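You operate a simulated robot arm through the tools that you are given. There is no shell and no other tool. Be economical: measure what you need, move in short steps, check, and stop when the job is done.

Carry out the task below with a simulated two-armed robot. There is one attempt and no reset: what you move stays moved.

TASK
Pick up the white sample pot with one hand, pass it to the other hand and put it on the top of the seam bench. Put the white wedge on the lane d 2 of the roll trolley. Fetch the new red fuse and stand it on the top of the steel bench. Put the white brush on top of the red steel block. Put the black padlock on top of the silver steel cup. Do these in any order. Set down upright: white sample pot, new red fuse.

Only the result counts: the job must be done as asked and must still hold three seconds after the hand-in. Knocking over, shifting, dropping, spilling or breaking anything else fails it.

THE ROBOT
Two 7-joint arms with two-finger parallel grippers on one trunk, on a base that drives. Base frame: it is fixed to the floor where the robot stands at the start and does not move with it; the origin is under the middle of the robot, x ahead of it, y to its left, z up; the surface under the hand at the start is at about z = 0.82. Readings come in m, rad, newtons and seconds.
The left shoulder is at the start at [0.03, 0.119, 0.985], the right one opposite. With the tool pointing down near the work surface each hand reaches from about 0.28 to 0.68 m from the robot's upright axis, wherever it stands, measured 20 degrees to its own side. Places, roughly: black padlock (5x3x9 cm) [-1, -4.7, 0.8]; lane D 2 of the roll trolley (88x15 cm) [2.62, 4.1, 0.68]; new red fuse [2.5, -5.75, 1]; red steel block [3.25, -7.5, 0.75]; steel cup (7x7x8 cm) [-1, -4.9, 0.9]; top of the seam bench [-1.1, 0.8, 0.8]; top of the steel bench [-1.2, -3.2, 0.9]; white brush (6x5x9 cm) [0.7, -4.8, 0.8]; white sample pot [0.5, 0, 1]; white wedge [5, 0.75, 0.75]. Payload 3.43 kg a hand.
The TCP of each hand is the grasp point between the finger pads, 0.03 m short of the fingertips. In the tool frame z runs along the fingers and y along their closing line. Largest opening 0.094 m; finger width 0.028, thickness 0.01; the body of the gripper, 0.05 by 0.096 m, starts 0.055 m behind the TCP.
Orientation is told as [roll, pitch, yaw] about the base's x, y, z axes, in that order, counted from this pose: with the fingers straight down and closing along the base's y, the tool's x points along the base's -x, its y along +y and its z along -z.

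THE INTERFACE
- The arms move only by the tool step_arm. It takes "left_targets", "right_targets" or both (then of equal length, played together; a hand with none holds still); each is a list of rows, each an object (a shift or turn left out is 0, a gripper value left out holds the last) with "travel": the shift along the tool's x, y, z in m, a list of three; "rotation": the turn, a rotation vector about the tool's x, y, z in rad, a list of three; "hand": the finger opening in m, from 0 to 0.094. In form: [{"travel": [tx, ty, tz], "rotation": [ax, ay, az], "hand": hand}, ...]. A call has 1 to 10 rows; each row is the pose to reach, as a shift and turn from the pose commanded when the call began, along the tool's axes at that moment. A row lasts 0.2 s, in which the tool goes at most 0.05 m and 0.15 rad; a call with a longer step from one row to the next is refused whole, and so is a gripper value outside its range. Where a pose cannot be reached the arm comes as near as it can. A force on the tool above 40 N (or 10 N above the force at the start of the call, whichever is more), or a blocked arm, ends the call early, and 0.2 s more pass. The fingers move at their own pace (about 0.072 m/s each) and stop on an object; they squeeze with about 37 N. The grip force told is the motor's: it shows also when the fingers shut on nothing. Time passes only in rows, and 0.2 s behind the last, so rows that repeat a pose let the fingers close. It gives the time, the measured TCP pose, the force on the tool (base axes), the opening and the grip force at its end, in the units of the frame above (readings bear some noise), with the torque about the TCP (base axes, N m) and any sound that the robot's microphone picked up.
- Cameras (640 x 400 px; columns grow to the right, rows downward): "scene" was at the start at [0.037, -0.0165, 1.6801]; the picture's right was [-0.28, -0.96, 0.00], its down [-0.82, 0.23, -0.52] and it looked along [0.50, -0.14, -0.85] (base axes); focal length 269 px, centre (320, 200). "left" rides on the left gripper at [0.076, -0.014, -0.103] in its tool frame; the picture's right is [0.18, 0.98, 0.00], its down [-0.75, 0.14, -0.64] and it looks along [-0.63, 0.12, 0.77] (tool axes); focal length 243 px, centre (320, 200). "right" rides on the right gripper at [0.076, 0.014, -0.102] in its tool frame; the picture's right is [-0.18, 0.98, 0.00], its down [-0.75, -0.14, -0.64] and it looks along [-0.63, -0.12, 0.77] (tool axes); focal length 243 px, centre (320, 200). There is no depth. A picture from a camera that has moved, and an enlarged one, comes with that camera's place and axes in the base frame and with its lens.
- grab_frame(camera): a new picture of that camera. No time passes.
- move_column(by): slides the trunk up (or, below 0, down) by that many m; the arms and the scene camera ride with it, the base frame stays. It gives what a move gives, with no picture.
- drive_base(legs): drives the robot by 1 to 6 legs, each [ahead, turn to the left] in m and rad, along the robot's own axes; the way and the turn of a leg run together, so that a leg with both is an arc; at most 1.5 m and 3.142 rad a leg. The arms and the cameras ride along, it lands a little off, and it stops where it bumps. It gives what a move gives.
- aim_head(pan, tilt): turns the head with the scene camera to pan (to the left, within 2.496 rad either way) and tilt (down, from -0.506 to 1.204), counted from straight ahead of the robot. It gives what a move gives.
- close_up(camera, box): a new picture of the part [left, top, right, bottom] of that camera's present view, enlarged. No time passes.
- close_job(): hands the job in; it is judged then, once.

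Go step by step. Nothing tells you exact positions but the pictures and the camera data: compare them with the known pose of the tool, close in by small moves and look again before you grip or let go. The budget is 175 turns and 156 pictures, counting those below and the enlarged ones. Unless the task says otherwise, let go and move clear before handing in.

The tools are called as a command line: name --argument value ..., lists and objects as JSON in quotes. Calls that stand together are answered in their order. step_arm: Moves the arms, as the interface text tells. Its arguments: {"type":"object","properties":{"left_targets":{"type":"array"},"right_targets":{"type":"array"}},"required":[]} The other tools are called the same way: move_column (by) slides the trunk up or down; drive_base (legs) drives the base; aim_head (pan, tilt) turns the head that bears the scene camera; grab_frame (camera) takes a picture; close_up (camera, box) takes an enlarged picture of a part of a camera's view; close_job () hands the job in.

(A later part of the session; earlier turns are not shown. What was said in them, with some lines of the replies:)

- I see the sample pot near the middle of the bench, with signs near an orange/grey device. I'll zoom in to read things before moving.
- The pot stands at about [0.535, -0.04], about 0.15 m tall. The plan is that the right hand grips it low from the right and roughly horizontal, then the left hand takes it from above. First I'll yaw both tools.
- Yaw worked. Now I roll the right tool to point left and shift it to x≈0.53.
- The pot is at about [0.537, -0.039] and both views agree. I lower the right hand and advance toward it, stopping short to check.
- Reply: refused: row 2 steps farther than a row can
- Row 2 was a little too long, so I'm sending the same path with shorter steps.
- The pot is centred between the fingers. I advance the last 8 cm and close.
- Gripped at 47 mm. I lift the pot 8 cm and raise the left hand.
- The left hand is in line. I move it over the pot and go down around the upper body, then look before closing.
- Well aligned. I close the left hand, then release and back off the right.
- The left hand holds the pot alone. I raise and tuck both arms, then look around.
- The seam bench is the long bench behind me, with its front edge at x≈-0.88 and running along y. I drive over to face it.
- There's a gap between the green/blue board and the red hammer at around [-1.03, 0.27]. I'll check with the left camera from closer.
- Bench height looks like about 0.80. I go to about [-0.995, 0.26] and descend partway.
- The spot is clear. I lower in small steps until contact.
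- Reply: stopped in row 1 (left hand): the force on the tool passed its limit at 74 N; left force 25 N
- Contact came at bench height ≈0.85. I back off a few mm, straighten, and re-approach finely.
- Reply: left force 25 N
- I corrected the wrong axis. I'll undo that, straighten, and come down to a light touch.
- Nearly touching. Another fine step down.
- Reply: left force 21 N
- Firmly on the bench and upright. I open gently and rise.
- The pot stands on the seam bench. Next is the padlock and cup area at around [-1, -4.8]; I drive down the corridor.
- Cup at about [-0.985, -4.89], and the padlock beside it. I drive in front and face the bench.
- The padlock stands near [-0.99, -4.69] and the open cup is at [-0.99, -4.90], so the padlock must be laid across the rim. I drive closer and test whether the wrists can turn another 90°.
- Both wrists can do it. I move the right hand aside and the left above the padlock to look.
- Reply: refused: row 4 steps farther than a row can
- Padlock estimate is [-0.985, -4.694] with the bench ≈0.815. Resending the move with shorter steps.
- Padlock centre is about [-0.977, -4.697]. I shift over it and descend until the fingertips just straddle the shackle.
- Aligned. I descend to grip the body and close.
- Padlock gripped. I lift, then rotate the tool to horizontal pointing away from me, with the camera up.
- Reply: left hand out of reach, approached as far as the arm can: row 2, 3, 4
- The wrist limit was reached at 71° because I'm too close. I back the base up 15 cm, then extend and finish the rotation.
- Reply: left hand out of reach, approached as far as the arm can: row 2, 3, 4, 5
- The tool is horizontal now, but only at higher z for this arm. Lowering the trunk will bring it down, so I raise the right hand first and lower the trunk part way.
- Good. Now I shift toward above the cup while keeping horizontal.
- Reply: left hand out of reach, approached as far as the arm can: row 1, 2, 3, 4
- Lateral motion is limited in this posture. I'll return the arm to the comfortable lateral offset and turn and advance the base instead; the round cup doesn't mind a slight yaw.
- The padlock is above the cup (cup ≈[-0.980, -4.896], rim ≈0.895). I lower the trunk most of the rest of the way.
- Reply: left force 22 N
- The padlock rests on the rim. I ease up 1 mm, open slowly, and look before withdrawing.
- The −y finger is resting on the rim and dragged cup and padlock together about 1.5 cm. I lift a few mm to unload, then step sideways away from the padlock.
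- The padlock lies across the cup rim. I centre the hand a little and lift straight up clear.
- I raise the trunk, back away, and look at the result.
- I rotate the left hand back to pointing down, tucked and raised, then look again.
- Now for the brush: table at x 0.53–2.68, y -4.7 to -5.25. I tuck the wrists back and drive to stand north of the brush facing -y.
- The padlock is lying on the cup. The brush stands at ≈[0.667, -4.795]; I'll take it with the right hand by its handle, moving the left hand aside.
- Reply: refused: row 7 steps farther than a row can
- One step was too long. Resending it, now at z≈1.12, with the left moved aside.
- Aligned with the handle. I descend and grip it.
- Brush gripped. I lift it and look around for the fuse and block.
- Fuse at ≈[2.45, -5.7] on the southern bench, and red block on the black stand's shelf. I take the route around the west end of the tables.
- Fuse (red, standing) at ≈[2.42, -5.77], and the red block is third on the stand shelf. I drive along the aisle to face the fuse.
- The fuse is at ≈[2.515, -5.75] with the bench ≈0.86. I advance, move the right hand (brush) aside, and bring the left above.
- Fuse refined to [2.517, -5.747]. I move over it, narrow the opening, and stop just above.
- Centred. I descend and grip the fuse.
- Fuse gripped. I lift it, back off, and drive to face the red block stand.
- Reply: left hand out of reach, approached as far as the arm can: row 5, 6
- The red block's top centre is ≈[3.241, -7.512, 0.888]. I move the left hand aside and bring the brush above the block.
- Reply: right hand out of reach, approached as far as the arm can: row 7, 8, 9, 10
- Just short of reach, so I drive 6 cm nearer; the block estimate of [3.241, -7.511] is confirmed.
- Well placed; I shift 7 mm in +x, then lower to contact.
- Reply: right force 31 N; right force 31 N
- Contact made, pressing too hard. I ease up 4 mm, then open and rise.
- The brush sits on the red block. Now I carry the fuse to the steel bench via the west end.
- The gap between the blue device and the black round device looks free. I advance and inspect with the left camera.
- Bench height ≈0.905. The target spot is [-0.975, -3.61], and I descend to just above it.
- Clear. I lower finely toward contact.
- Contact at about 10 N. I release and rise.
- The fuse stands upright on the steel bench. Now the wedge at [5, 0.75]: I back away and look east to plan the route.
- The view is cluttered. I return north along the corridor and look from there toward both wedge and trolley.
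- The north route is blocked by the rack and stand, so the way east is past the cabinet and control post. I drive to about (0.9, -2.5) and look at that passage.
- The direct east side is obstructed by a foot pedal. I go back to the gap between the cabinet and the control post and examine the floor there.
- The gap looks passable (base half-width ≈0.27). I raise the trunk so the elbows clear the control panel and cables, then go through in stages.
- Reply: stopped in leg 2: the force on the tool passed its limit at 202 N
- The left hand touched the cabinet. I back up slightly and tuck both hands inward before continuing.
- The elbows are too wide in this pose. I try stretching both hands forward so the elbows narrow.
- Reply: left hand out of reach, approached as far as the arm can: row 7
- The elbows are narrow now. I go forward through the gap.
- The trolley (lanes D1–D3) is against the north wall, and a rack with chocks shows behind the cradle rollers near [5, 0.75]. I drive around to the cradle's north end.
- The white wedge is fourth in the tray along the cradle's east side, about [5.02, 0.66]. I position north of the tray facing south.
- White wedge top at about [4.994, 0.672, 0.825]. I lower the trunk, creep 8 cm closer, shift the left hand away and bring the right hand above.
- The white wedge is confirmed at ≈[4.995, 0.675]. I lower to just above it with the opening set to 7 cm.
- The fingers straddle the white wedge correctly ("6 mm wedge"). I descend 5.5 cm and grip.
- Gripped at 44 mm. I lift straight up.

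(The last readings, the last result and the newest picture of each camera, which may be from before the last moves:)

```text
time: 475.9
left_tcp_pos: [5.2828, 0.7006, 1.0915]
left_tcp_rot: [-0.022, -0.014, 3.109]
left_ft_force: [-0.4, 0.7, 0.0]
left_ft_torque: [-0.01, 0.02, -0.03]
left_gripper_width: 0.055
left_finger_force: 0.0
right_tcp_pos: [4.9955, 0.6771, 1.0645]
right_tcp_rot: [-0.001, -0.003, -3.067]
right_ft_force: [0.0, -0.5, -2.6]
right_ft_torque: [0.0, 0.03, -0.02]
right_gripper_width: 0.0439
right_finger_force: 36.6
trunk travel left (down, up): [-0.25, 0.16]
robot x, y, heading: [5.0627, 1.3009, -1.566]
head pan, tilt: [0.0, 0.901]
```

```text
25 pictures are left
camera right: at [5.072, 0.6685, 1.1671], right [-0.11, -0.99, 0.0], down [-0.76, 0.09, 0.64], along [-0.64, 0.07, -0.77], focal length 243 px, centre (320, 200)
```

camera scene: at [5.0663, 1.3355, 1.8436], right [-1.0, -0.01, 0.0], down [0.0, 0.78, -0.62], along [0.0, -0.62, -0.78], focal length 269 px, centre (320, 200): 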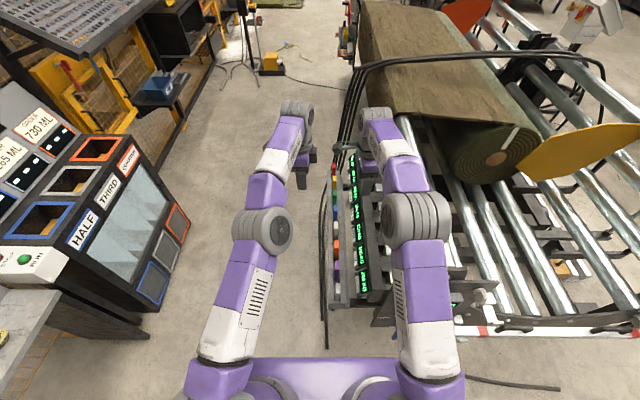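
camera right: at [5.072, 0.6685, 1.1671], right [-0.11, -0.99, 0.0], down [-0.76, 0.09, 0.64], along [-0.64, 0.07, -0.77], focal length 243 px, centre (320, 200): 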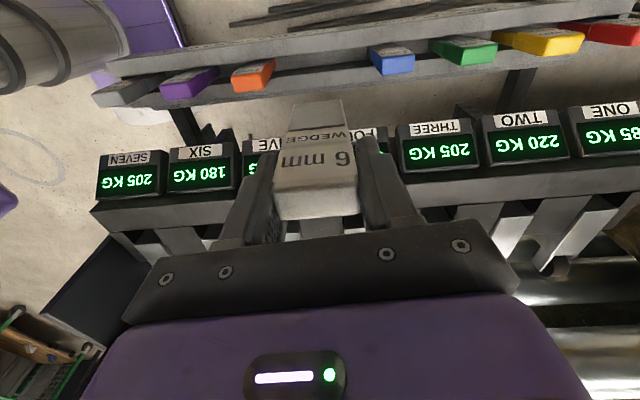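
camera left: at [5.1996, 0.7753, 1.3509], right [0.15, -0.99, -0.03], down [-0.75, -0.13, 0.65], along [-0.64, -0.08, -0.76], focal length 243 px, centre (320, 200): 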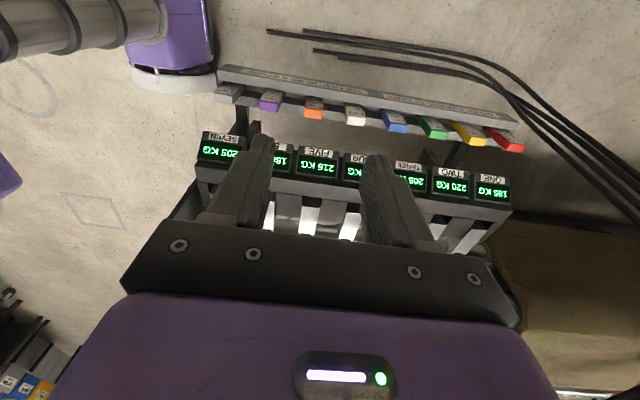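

The wedge is free. I back off, and drive to the roll trolley, facing it.

step_arm --right_targets '[{"travel": [0, -0.03, -0.04]}, {"travel": [0, -0.06, -0.08]}, {"travel": [0, -0.1, -0.1]}, {"travel": [0, -0.14, -0.1]}]' --left_targets '[{"travel": [0, -0.03, -0.04]}, {"travel": [0, -0.06, -0.08]}, {"travel": [0, -0.1, -0.1]}, {"travel": [0, -0.14, -0.1]}]'

drive_base --legs '[[-0.6, 0], [0, -2.046], [1.5, 0], [1.2, 0], [0, -1.1]]'

aim_head --pan 0 --tilt 0.75

grab_frame --camera "scene"

```text
time: 476.9
left_tcp_pos: [5.2877, 0.8422, 1.1968]
left_tcp_rot: [-0.024, -0.013, 3.11]
left_ft_force: [-0.6, -0.4, -0.3]
left_ft_torque: [-0.01, -0.02, 0.01]
left_gripper_width: 0.0548
left_finger_force: 0.1
right_tcp_pos: [4.9839, 0.8166, 1.1662]
right_tcp_rot: [0.001, -0.002, -3.069]
right_ft_force: [-1.1, 0.6, -4.4]
right_ft_torque: [-0.06, 0.01, 0.01]
right_gripper_width: 0.0441
right_finger_force: 37.0
trunk travel left (down, up): [-0.25, 0.16]
robot x, y, heading: [5.0643, 1.2996, -1.567]
head pan, tilt: [0.0, 0.901]
```

```text
time: 500.5
left_tcp_pos: [2.5096, 3.6069, 1.1958]
left_tcp_rot: [-0.023, -0.014, -0.095]
left_ft_force: [-0.3, 0.2, -0.4]
left_ft_torque: [0.01, -0.01, 0.0]
left_gripper_width: 0.0549
left_finger_force: 0.0
right_tcp_pos: [2.8137, 3.6134, 1.1648]
right_tcp_rot: [0.0, -0.001, 0.013]
right_ft_force: [-0.1, 0.1, -3.5]
right_ft_torque: [0.01, -0.04, -0.03]
right_gripper_width: 0.044
right_finger_force: 36.7
trunk travel left (down, up): [-0.25, 0.16]
robot x, y, heading: [2.7023, 3.1338, 1.514]
head pan, tilt: [0.0, 0.901]
```

```text
time: 501.2
left_tcp_pos: [2.5084, 3.6069, 1.1952]
left_tcp_rot: [-0.022, -0.014, -0.092]
left_ft_force: [0.4, -0.7, 0.6]
left_ft_torque: [-0.01, -0.01, -0.01]
left_gripper_width: 0.0549
left_finger_force: 0.1
right_tcp_pos: [2.8136, 3.6128, 1.1649]
right_tcp_rot: [-0.001, -0.002, 0.011]
right_ft_force: [0.6, 0.7, -3.8]
right_ft_torque: [0.0, -0.01, 0.04]
right_gripper_width: 0.0441
right_finger_force: 37.0
trunk travel left (down, up): [-0.25, 0.16]
robot x, y, heading: [2.7005, 3.1323, 1.512]
head pan, tilt: [0.0, 0.75]
```

```text
24 pictures are left
camera scene: at [2.7069, 3.1891, 1.7005], right [1.0, -0.06, 0.0], down [-0.04, -0.68, -0.73], along [0.04, 0.73, -0.68], focal length 269 px, centre (320, 200)
```

scene: 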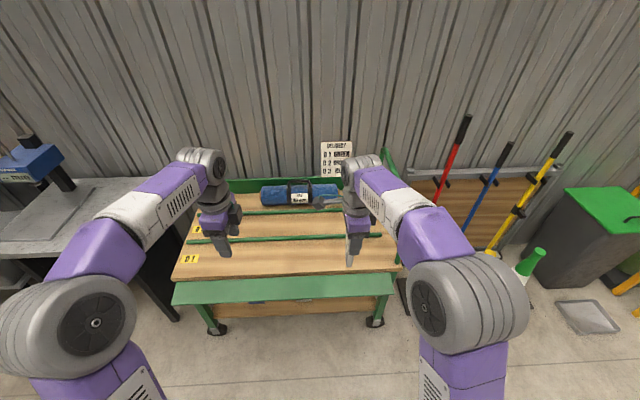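

D2 is the middle lane, at y≈4.01–4.18. I square up, lower the trunk, approach, and tilt the right tool to lay the wedge nearly flat.

drive_base --legs '[[0, 0.055], [0.27, 0]]'

move_column --by -0.12

step_arm --right_targets '[{"rotation": [0, 0.14, 0]}, {"rotation": [0, 0.28, 0]}, {"rotation": [0, 0.42, 0]}, {"rotation": [0, 0.56, 0]}, {"rotation": [0, 0.7, 0]}, {"rotation": [0, 0.84, 0]}, {"rotation": [0, 0.98, 0]}, {"rotation": [0, 1.12, 0]}, {"rotation": [0, 1.26, 0]}, {"rotation": [0, 1.38, 0]}]'

grab_frame --camera "scene"

```text
time: 503.6
left_tcp_pos: [2.4857, 3.8684, 1.195]
left_tcp_rot: [-0.024, -0.014, -0.041]
left_ft_force: [-0.4, -0.3, -0.2]
left_ft_torque: [-0.05, 0.02, 0.01]
left_gripper_width: 0.0549
left_finger_force: 0.1
right_tcp_pos: [2.7896, 3.8902, 1.1654]
right_tcp_rot: [-0.002, -0.002, 0.062]
right_ft_force: [-0.4, 0.3, -3.9]
right_ft_torque: [-0.01, -0.01, 0.04]
right_gripper_width: 0.0438
right_finger_force: 37.1
trunk travel left (down, up): [-0.25, 0.16]
robot x, y, heading: [2.7066, 3.404, 1.567]
head pan, tilt: [0.0, 0.75]
```

```text
time: 505.1
left_tcp_pos: [2.4856, 3.8685, 1.0756]
left_tcp_rot: [-0.022, -0.014, -0.042]
left_ft_force: [0.2, 0.1, 0.4]
left_ft_torque: [-0.03, 0.03, 0.01]
left_gripper_width: 0.0548
left_finger_force: 0.1
right_tcp_pos: [2.7898, 3.8886, 1.0453]
right_tcp_rot: [-0.001, -0.002, 0.064]
right_ft_force: [-0.2, 0.3, -2.9]
right_ft_torque: [-0.05, -0.02, 0.0]
right_gripper_width: 0.0439
right_finger_force: 37.1
trunk travel left (down, up): [-0.13, 0.28]
robot x, y, heading: [2.7036, 3.4038, 1.565]
head pan, tilt: [0.0, 0.75]
```

```text
time: 507.3
left_tcp_pos: [2.4864, 3.8682, 1.0755]
left_tcp_rot: [-0.022, -0.014, -0.043]
left_ft_force: [0.8, 0.5, 0.4]
left_ft_torque: [-0.04, -0.03, 0.04]
left_gripper_width: 0.055
left_finger_force: 0.1
right_tcp_pos: [2.7895, 3.8885, 1.0442]
right_tcp_rot: [-0.002, 1.381, 0.062]
right_ft_force: [-1.3, 0.6, -3.3]
right_ft_torque: [0.02, -0.13, 0.0]
right_gripper_width: 0.0437
right_finger_force: 36.3
trunk travel left (down, up): [-0.13, 0.28]
robot x, y, heading: [2.7084, 3.4054, 1.568]
head pan, tilt: [0.0, 0.75]
```

```text
23 pictures are left
camera scene: at [2.7051, 3.4601, 1.5805], right [1.0, 0.0, 0.0], down [0.0, -0.68, -0.73], along [0.0, 0.73, -0.68], focal length 269 px, centre (320, 200)
```

scene: 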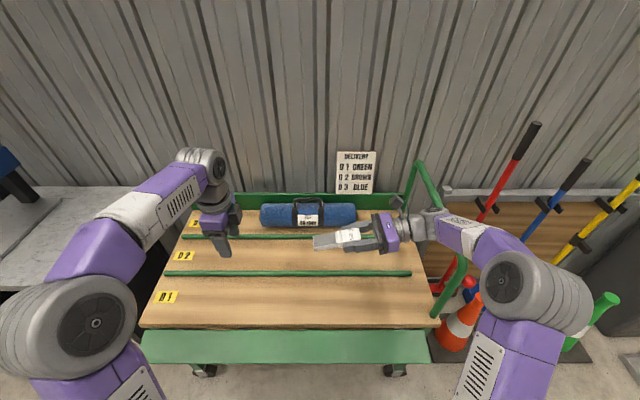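

D2 lane is clearly labelled, centre y≈4.105. I move the left hand out of the way, drive 6 cm closer, and bring the wedge over the lane.

step_arm --left_targets '[{"travel": [0.03, -0.04, -0.02]}, {"travel": [0.05, -0.08, -0.04]}, {"travel": [0.07, -0.12, -0.06]}, {"travel": [0.08, -0.16, -0.06]}]'

drive_base --legs '[[0.06, 0]]'

step_arm --right_targets '[{"travel": [0.005, 0.02, 0.03]}, {"travel": [0.01, 0.04, 0.06]}, {"travel": [0.015, 0.065, 0.09]}, {"travel": [0.02, 0.09, 0.12]}, {"travel": [0.025, 0.12, 0.15]}, {"travel": [0.03, 0.15, 0.18]}]'

grab_frame --camera "scene"

```text
refused: row 1 steps farther than a row can; nothing moved
```

```text
time: 508.2
left_tcp_pos: [2.4861, 3.9265, 1.0744]
left_tcp_rot: [-0.025, -0.014, -0.042]
left_ft_force: [-0.3, 0.3, -0.6]
left_ft_torque: [-0.04, 0.01, 0.01]
left_gripper_width: 0.0548
left_finger_force: 0.0
right_tcp_pos: [2.7896, 3.9498, 1.0451]
right_tcp_rot: [-0.011, 1.377, 0.053]
right_ft_force: [-0.1, 0.5, -4.3]
right_ft_torque: [0.0, -0.12, 0.0]
right_gripper_width: 0.0436
right_finger_force: 37.0
trunk travel left (down, up): [-0.13, 0.28]
robot x, y, heading: [2.7059, 3.4608, 1.57]
head pan, tilt: [0.0, 0.75]
```

```text
time: 509.6
left_tcp_pos: [2.4851, 3.9275, 1.0751]
left_tcp_rot: [-0.026, -0.013, -0.042]
left_ft_force: [-0.2, -0.4, 0.8]
left_ft_torque: [-0.05, -0.01, 0.0]
left_gripper_width: 0.0552
left_finger_force: 0.1
right_tcp_pos: [2.5965, 4.0872, 1.0382]
right_tcp_rot: [-0.026, 1.376, 0.038]
right_ft_force: [-0.6, 0.3, -3.6]
right_ft_torque: [0.0, -0.19, 0.01]
right_gripper_width: 0.0438
right_finger_force: 37.4
trunk travel left (down, up): [-0.13, 0.28]
robot x, y, heading: [2.7045, 3.4663, 1.567]
head pan, tilt: [0.0, 0.75]
```

```text
22 pictures are left
camera scene: at [2.7036, 3.5192, 1.5804], right [1.0, 0.0, 0.0], down [0.0, -0.68, -0.73], along [0.0, 0.73, -0.68], focal length 269 px, centre (320, 200)
```

scene: 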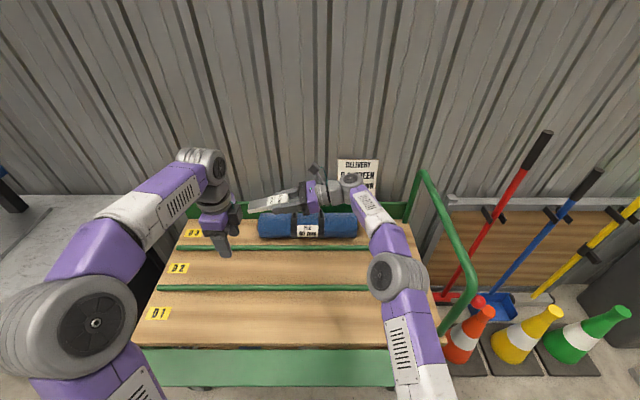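

Over the lane now. I shift the left hand away, then lower with the trunk and arm.

step_arm --left_targets '[{"travel": [0.03, -0.03, -0.01]}, {"travel": [0.05, -0.065, -0.03]}, {"travel": [0.07, -0.1, -0.05]}, {"travel": [0.08, -0.14, -0.06]}]'

move_column --by -0.12

step_arm --right_targets '[{"travel": [-0.04, 0.01, 0]}, {"travel": [-0.08, 0.015, -0.005]}, {"travel": [-0.12, 0.015, -0.015]}, {"travel": [-0.155, 0.015, -0.02]}]'

grab_frame --camera "scene"

grab_frame --camera "right"

```text
time: 510.6
left_tcp_pos: [2.3993, 3.7917, 1.138]
left_tcp_rot: [-0.022, -0.014, -0.043]
left_ft_force: [-0.2, -0.2, -0.5]
left_ft_torque: [0.03, 0.01, -0.01]
left_gripper_width: 0.0551
left_finger_force: 0.1
right_tcp_pos: [2.5972, 4.0865, 1.0391]
right_tcp_rot: [0.0, 1.379, 0.063]
right_ft_force: [-0.2, 0.5, -3.2]
right_ft_torque: [-0.01, -0.15, -0.02]
right_gripper_width: 0.044
right_finger_force: 37.1
trunk travel left (down, up): [-0.13, 0.28]
robot x, y, heading: [2.7031, 3.4587, 1.567]
head pan, tilt: [0.0, 0.75]
```

```text
time: 512.1
left_tcp_pos: [2.3992, 3.7931, 1.018]
left_tcp_rot: [-0.022, -0.013, -0.042]
left_ft_force: [-0.5, -0.6, 0.6]
left_ft_torque: [0.02, 0.0, 0.01]
left_gripper_width: 0.055
left_finger_force: 0.0
right_tcp_pos: [2.5987, 4.0869, 0.9204]
right_tcp_rot: [-0.004, 1.378, 0.06]
right_ft_force: [-0.1, -0.6, -3.5]
right_ft_torque: [0.04, -0.15, -0.03]
right_gripper_width: 0.0439
right_finger_force: 37.0
trunk travel left (down, up): [-0.01, 0.4]
robot x, y, heading: [2.7069, 3.463, 1.569]
head pan, tilt: [0.0, 0.75]
```

```text
time: 513.1
left_tcp_pos: [2.4001, 3.7917, 1.0181]
left_tcp_rot: [-0.022, -0.013, -0.042]
left_ft_force: [0.1, -0.9, 1.0]
left_ft_torque: [0.0, 0.01, 0.05]
left_gripper_width: 0.0552
left_finger_force: 0.0
right_tcp_pos: [2.65, 4.0944, 0.7686]
right_tcp_rot: [-0.001, 1.379, 0.06]
right_ft_force: [-0.2, 0.1, -3.2]
right_ft_torque: [0.04, -0.13, 0.01]
right_gripper_width: 0.0438
right_finger_force: 37.0
right hand out of reach, approached as far as the arm can: row 2, 3, 4
trunk travel left (down, up): [-0.01, 0.4]
robot x, y, heading: [2.7017, 3.4642, 1.569]
head pan, tilt: [0.0, 0.75]
```

```text
21 pictures are left
camera scene: at [2.7057, 3.5181, 1.4605], right [1.0, 0.0, 0.0], down [0.0, -0.68, -0.73], along [0.0, 0.73, -0.68], focal length 269 px, centre (320, 200)
```

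scene: 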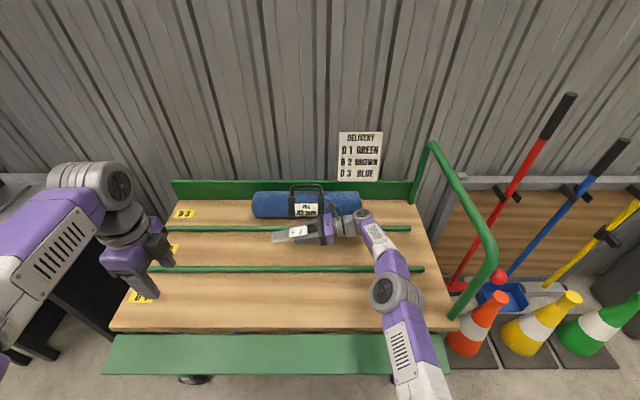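

```text
20 pictures are left
camera right: at [2.7339, 4.1143, 0.8637], right [-0.03, 0.98, -0.18], down [0.78, -0.09, -0.62], along [-0.62, -0.16, -0.77], focal length 243 px, centre (320, 200)
```

right: 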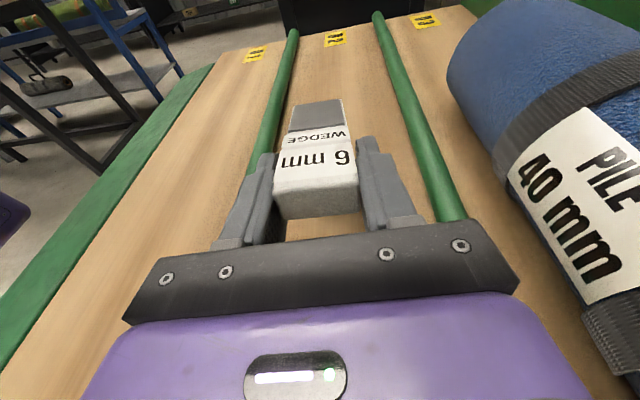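

The wedge is lined up between the D2 rails. I continue lowering gently.

step_arm --right_targets '[{"travel": [-0.015, 0, 0]}, {"travel": [-0.03, 0, 0]}, {"travel": [-0.04, 0, 0]}]'

step_arm --right_targets '[{"travel": [-0.004, 0, 0]}, {"travel": [-0.008, 0, 0]}]'

grab_frame --camera "right"

```text
time: 513.9
left_tcp_pos: [2.3991, 3.7927, 1.0187]
left_tcp_rot: [-0.022, -0.014, -0.043]
left_ft_force: [0.4, 0.8, 0.3]
left_ft_torque: [-0.02, -0.02, 0.01]
left_gripper_width: 0.0551
left_finger_force: 0.1
right_tcp_pos: [2.6571, 4.0894, 0.7305]
right_tcp_rot: [-0.001, 1.379, 0.06]
right_ft_force: [-0.1, 0.2, -3.9]
right_ft_torque: [0.02, -0.16, -0.01]
right_gripper_width: 0.0439
right_finger_force: 36.8
right hand out of reach, approached as far as the arm can: row 3
trunk travel left (down, up): [-0.01, 0.4]
robot x, y, heading: [2.7057, 3.4617, 1.565]
head pan, tilt: [0.0, 0.75]
```

```text
time: 514.5
left_tcp_pos: [2.3988, 3.7936, 1.0176]
left_tcp_rot: [-0.024, -0.014, -0.043]
left_ft_force: [0.3, 0.2, -0.4]
left_ft_torque: [0.02, 0.02, 0.0]
left_gripper_width: 0.0549
left_finger_force: 0.0
right_tcp_pos: [2.6588, 4.0885, 0.7217]
right_tcp_rot: [-0.004, 1.378, 0.057]
right_ft_force: [-0.6, -0.3, -3.9]
right_ft_torque: [0.02, -0.15, 0.02]
right_gripper_width: 0.0439
right_finger_force: 37.1
trunk travel left (down, up): [-0.01, 0.4]
robot x, y, heading: [2.7022, 3.4661, 1.568]
head pan, tilt: [0.0, 0.75]
```

```text
19 pictures are left
camera right: at [2.7426, 4.1089, 0.8172], right [-0.03, 0.98, -0.18], down [0.78, -0.09, -0.62], along [-0.62, -0.16, -0.77], focal length 243 px, centre (320, 200)
```

right: 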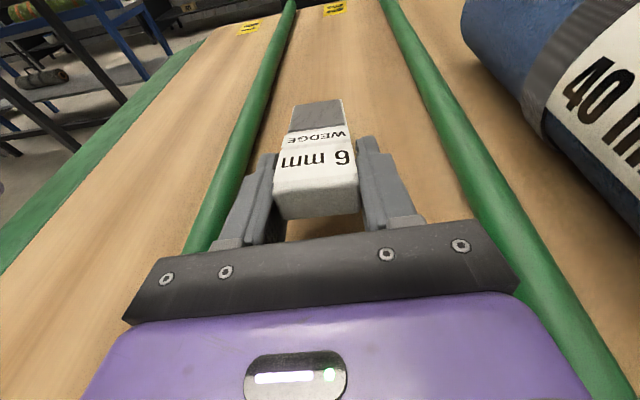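

step_arm --right_targets '[{"travel": [-0.004, 0, 0]}, {"travel": [-0.008, 0, 0]}]'

step_arm --right_targets '[{"travel": [-0.003, 0, 0]}, {"travel": [-0.006, 0, 0]}]'

```text
time: 515.1
left_tcp_pos: [2.4002, 3.793, 1.0169]
left_tcp_rot: [-0.022, -0.014, -0.04]
left_ft_force: [0.1, -0.5, 0.6]
left_ft_torque: [0.0, 0.03, -0.01]
left_gripper_width: 0.0549
left_finger_force: 0.0
right_tcp_pos: [2.6594, 4.0887, 0.7153]
right_tcp_rot: [-0.002, 1.377, 0.061]
right_ft_force: [-0.1, -0.1, -2.3]
right_ft_torque: [-0.01, -0.11, -0.02]
right_gripper_width: 0.044
right_finger_force: 36.9
trunk travel left (down, up): [-0.01, 0.4]
robot x, y, heading: [2.7025, 3.4617, 1.564]
head pan, tilt: [0.0, 0.75]
```

```text
time: 515.7
left_tcp_pos: [2.3988, 3.7924, 1.0167]
left_tcp_rot: [-0.025, -0.013, -0.042]
left_ft_force: [-0.2, -0.6, -0.4]
left_ft_torque: [-0.02, -0.01, 0.0]
left_gripper_width: 0.055
left_finger_force: 0.0
right_tcp_pos: [2.659, 4.0874, 0.7132]
right_tcp_rot: [0.007, 1.381, 0.069]
right_ft_force: [-1.6, 2.3, 4.8]
right_ft_torque: [0.01, -0.66, 0.15]
right_gripper_width: 0.0437
right_finger_force: 36.5
right hand out of reach, approached as far as the arm can: row 2
trunk travel left (down, up): [-0.01, 0.4]
robot x, y, heading: [2.7052, 3.4622, 1.565]
head pan, tilt: [0.0, 0.75]
```

The tip touches the lane. I release; the thick end drops only about 1 cm.

step_arm --right_targets '[{"hand": 0.05}, {"hand": 0.06}, {"hand": 0.065}, {"hand": 0.065}]'

grab_frame --camera "right"

```text
time: 516.7
left_tcp_pos: [2.3985, 3.793, 1.0196]
left_tcp_rot: [-0.023, -0.015, -0.042]
left_ft_force: [-0.5, 0.4, 0.2]
left_ft_torque: [0.0, 0.02, -0.01]
left_gripper_width: 0.0549
left_finger_force: 0.1
right_tcp_pos: [2.6599, 4.0868, 0.7133]
right_tcp_rot: [0.008, 1.378, 0.068]
right_ft_force: [-1.1, 6.6, 10.5]
right_ft_torque: [0.07, -0.72, 0.4]
right_gripper_width: 0.0651
right_finger_force: 0.1
trunk travel left (down, up): [-0.01, 0.4]
robot x, y, heading: [2.7032, 3.4598, 1.568]
head pan, tilt: [0.0, 0.75]
```

```text
18 pictures are left
camera right: at [2.7439, 4.1068, 0.8084], right [-0.03, 0.98, -0.18], down [0.78, -0.09, -0.62], along [-0.62, -0.16, -0.77], focal length 243 px, centre (320, 200)
```

right: 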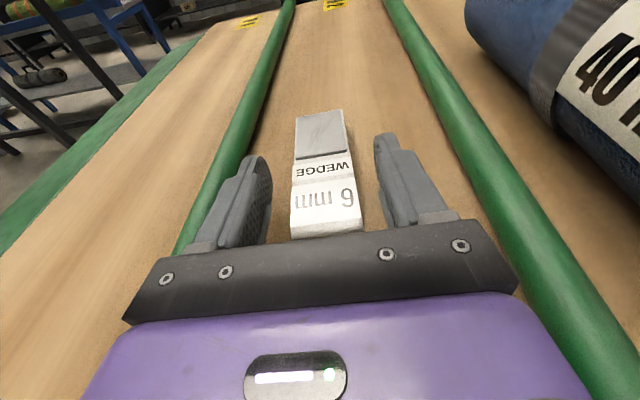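

The wedge lies flat in D2. I lift the hand straight up and away.

step_arm --right_targets '[{"travel": [0.008, 0, -0.004]}, {"travel": [0.03, 0, -0.012]}, {"travel": [0.06, 0, -0.025]}, {"travel": [0.1, 0, -0.04]}, {"travel": [0.14, 0, -0.055]}, {"travel": [0.18, 0, -0.07]}, {"travel": [0.22, -0.02, -0.08]}]'

move_column --by 0.15

close_up --camera "scene" --box '[120, 160, 480, 360]'

grab_frame --camera "right"

```text
time: 518.3
left_tcp_pos: [2.4005, 3.7929, 1.0179]
left_tcp_rot: [-0.022, -0.014, -0.043]
left_ft_force: [-0.5, 0.4, 0.4]
left_ft_torque: [0.03, -0.06, -0.02]
left_gripper_width: 0.0548
left_finger_force: 0.1
right_tcp_pos: [2.6961, 4.0683, 0.9459]
right_tcp_rot: [-0.003, 1.379, 0.059]
right_ft_force: [0.2, -0.5, -0.8]
right_ft_torque: [0.02, 0.01, 0.04]
right_gripper_width: 0.0648
right_finger_force: 0.0
trunk travel left (down, up): [-0.01, 0.4]
robot x, y, heading: [2.6982, 3.4616, 1.569]
head pan, tilt: [0.0, 0.75]
```

```text
time: 520.1
left_tcp_pos: [2.3995, 3.792, 1.1685]
left_tcp_rot: [-0.022, -0.015, -0.043]
left_ft_force: [-0.2, -0.8, 0.4]
left_ft_torque: [-0.04, -0.03, 0.0]
left_gripper_width: 0.055
left_finger_force: 0.0
right_tcp_pos: [2.6976, 4.0694, 1.0937]
right_tcp_rot: [-0.004, 1.379, 0.056]
right_ft_force: [-0.5, 0.6, 0.1]
right_ft_torque: [-0.03, 0.0, 0.0]
right_gripper_width: 0.065
right_finger_force: 0.0
trunk travel left (down, up): [-0.16, 0.25]
robot x, y, heading: [2.7041, 3.4633, 1.567]
head pan, tilt: [0.0, 0.75]
```

```text
1.78 times, centred on (300, 260) of scene
camera zoom: at [2.705, 3.518, 1.6104], right [1.0, 0.0, 0.0], down [0.0, -0.68, -0.73], along [0.0, 0.73, -0.68], focal length 478 px, centre (356, 93)
```

zoom: 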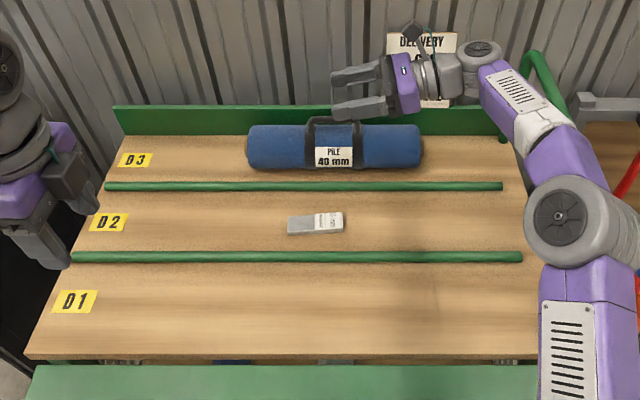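

```text
16 pictures are left
camera right: at [2.7814, 4.0889, 1.1891], right [-0.03, 0.98, -0.18], down [0.78, -0.09, -0.62], along [-0.62, -0.16, -0.77], focal length 243 px, centre (320, 200)
```

right: 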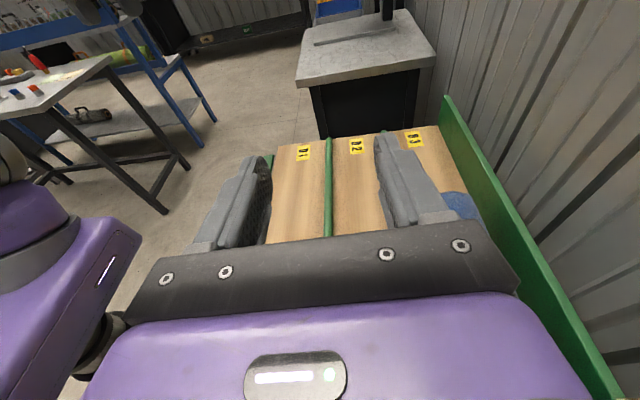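

The wedge lies in lane D2, and the other four items were each checked in place after release. Both hands are empty and clear, so I'm handing in.

close_job

```text
The job is handed in.
```

I did all five placements and handed the job in. I looked at each item once after letting go, but didn't go back to check them before hand-in.

- **Sample pot:** picked up with the right hand, passed to the left, and stood upright on the seam bench.
- **Padlock:** laid flat across the rim, because the cup is open and it would have fallen in standing up. The cup slid about 1.5 cm as I let go.
- **Brush:** sits on top of the red steel block.
- **Fuse:** stands upright on the steel bench.
- **White wedge:** lies flat in lane D2 of the roll trolley.

**Bump on the way to the wedge:** the left hand hit the grey cabinet, with force peaking at about 202 N. I backed off and went around. The cabinet didn't look moved in the pictures, but I didn't measure it.
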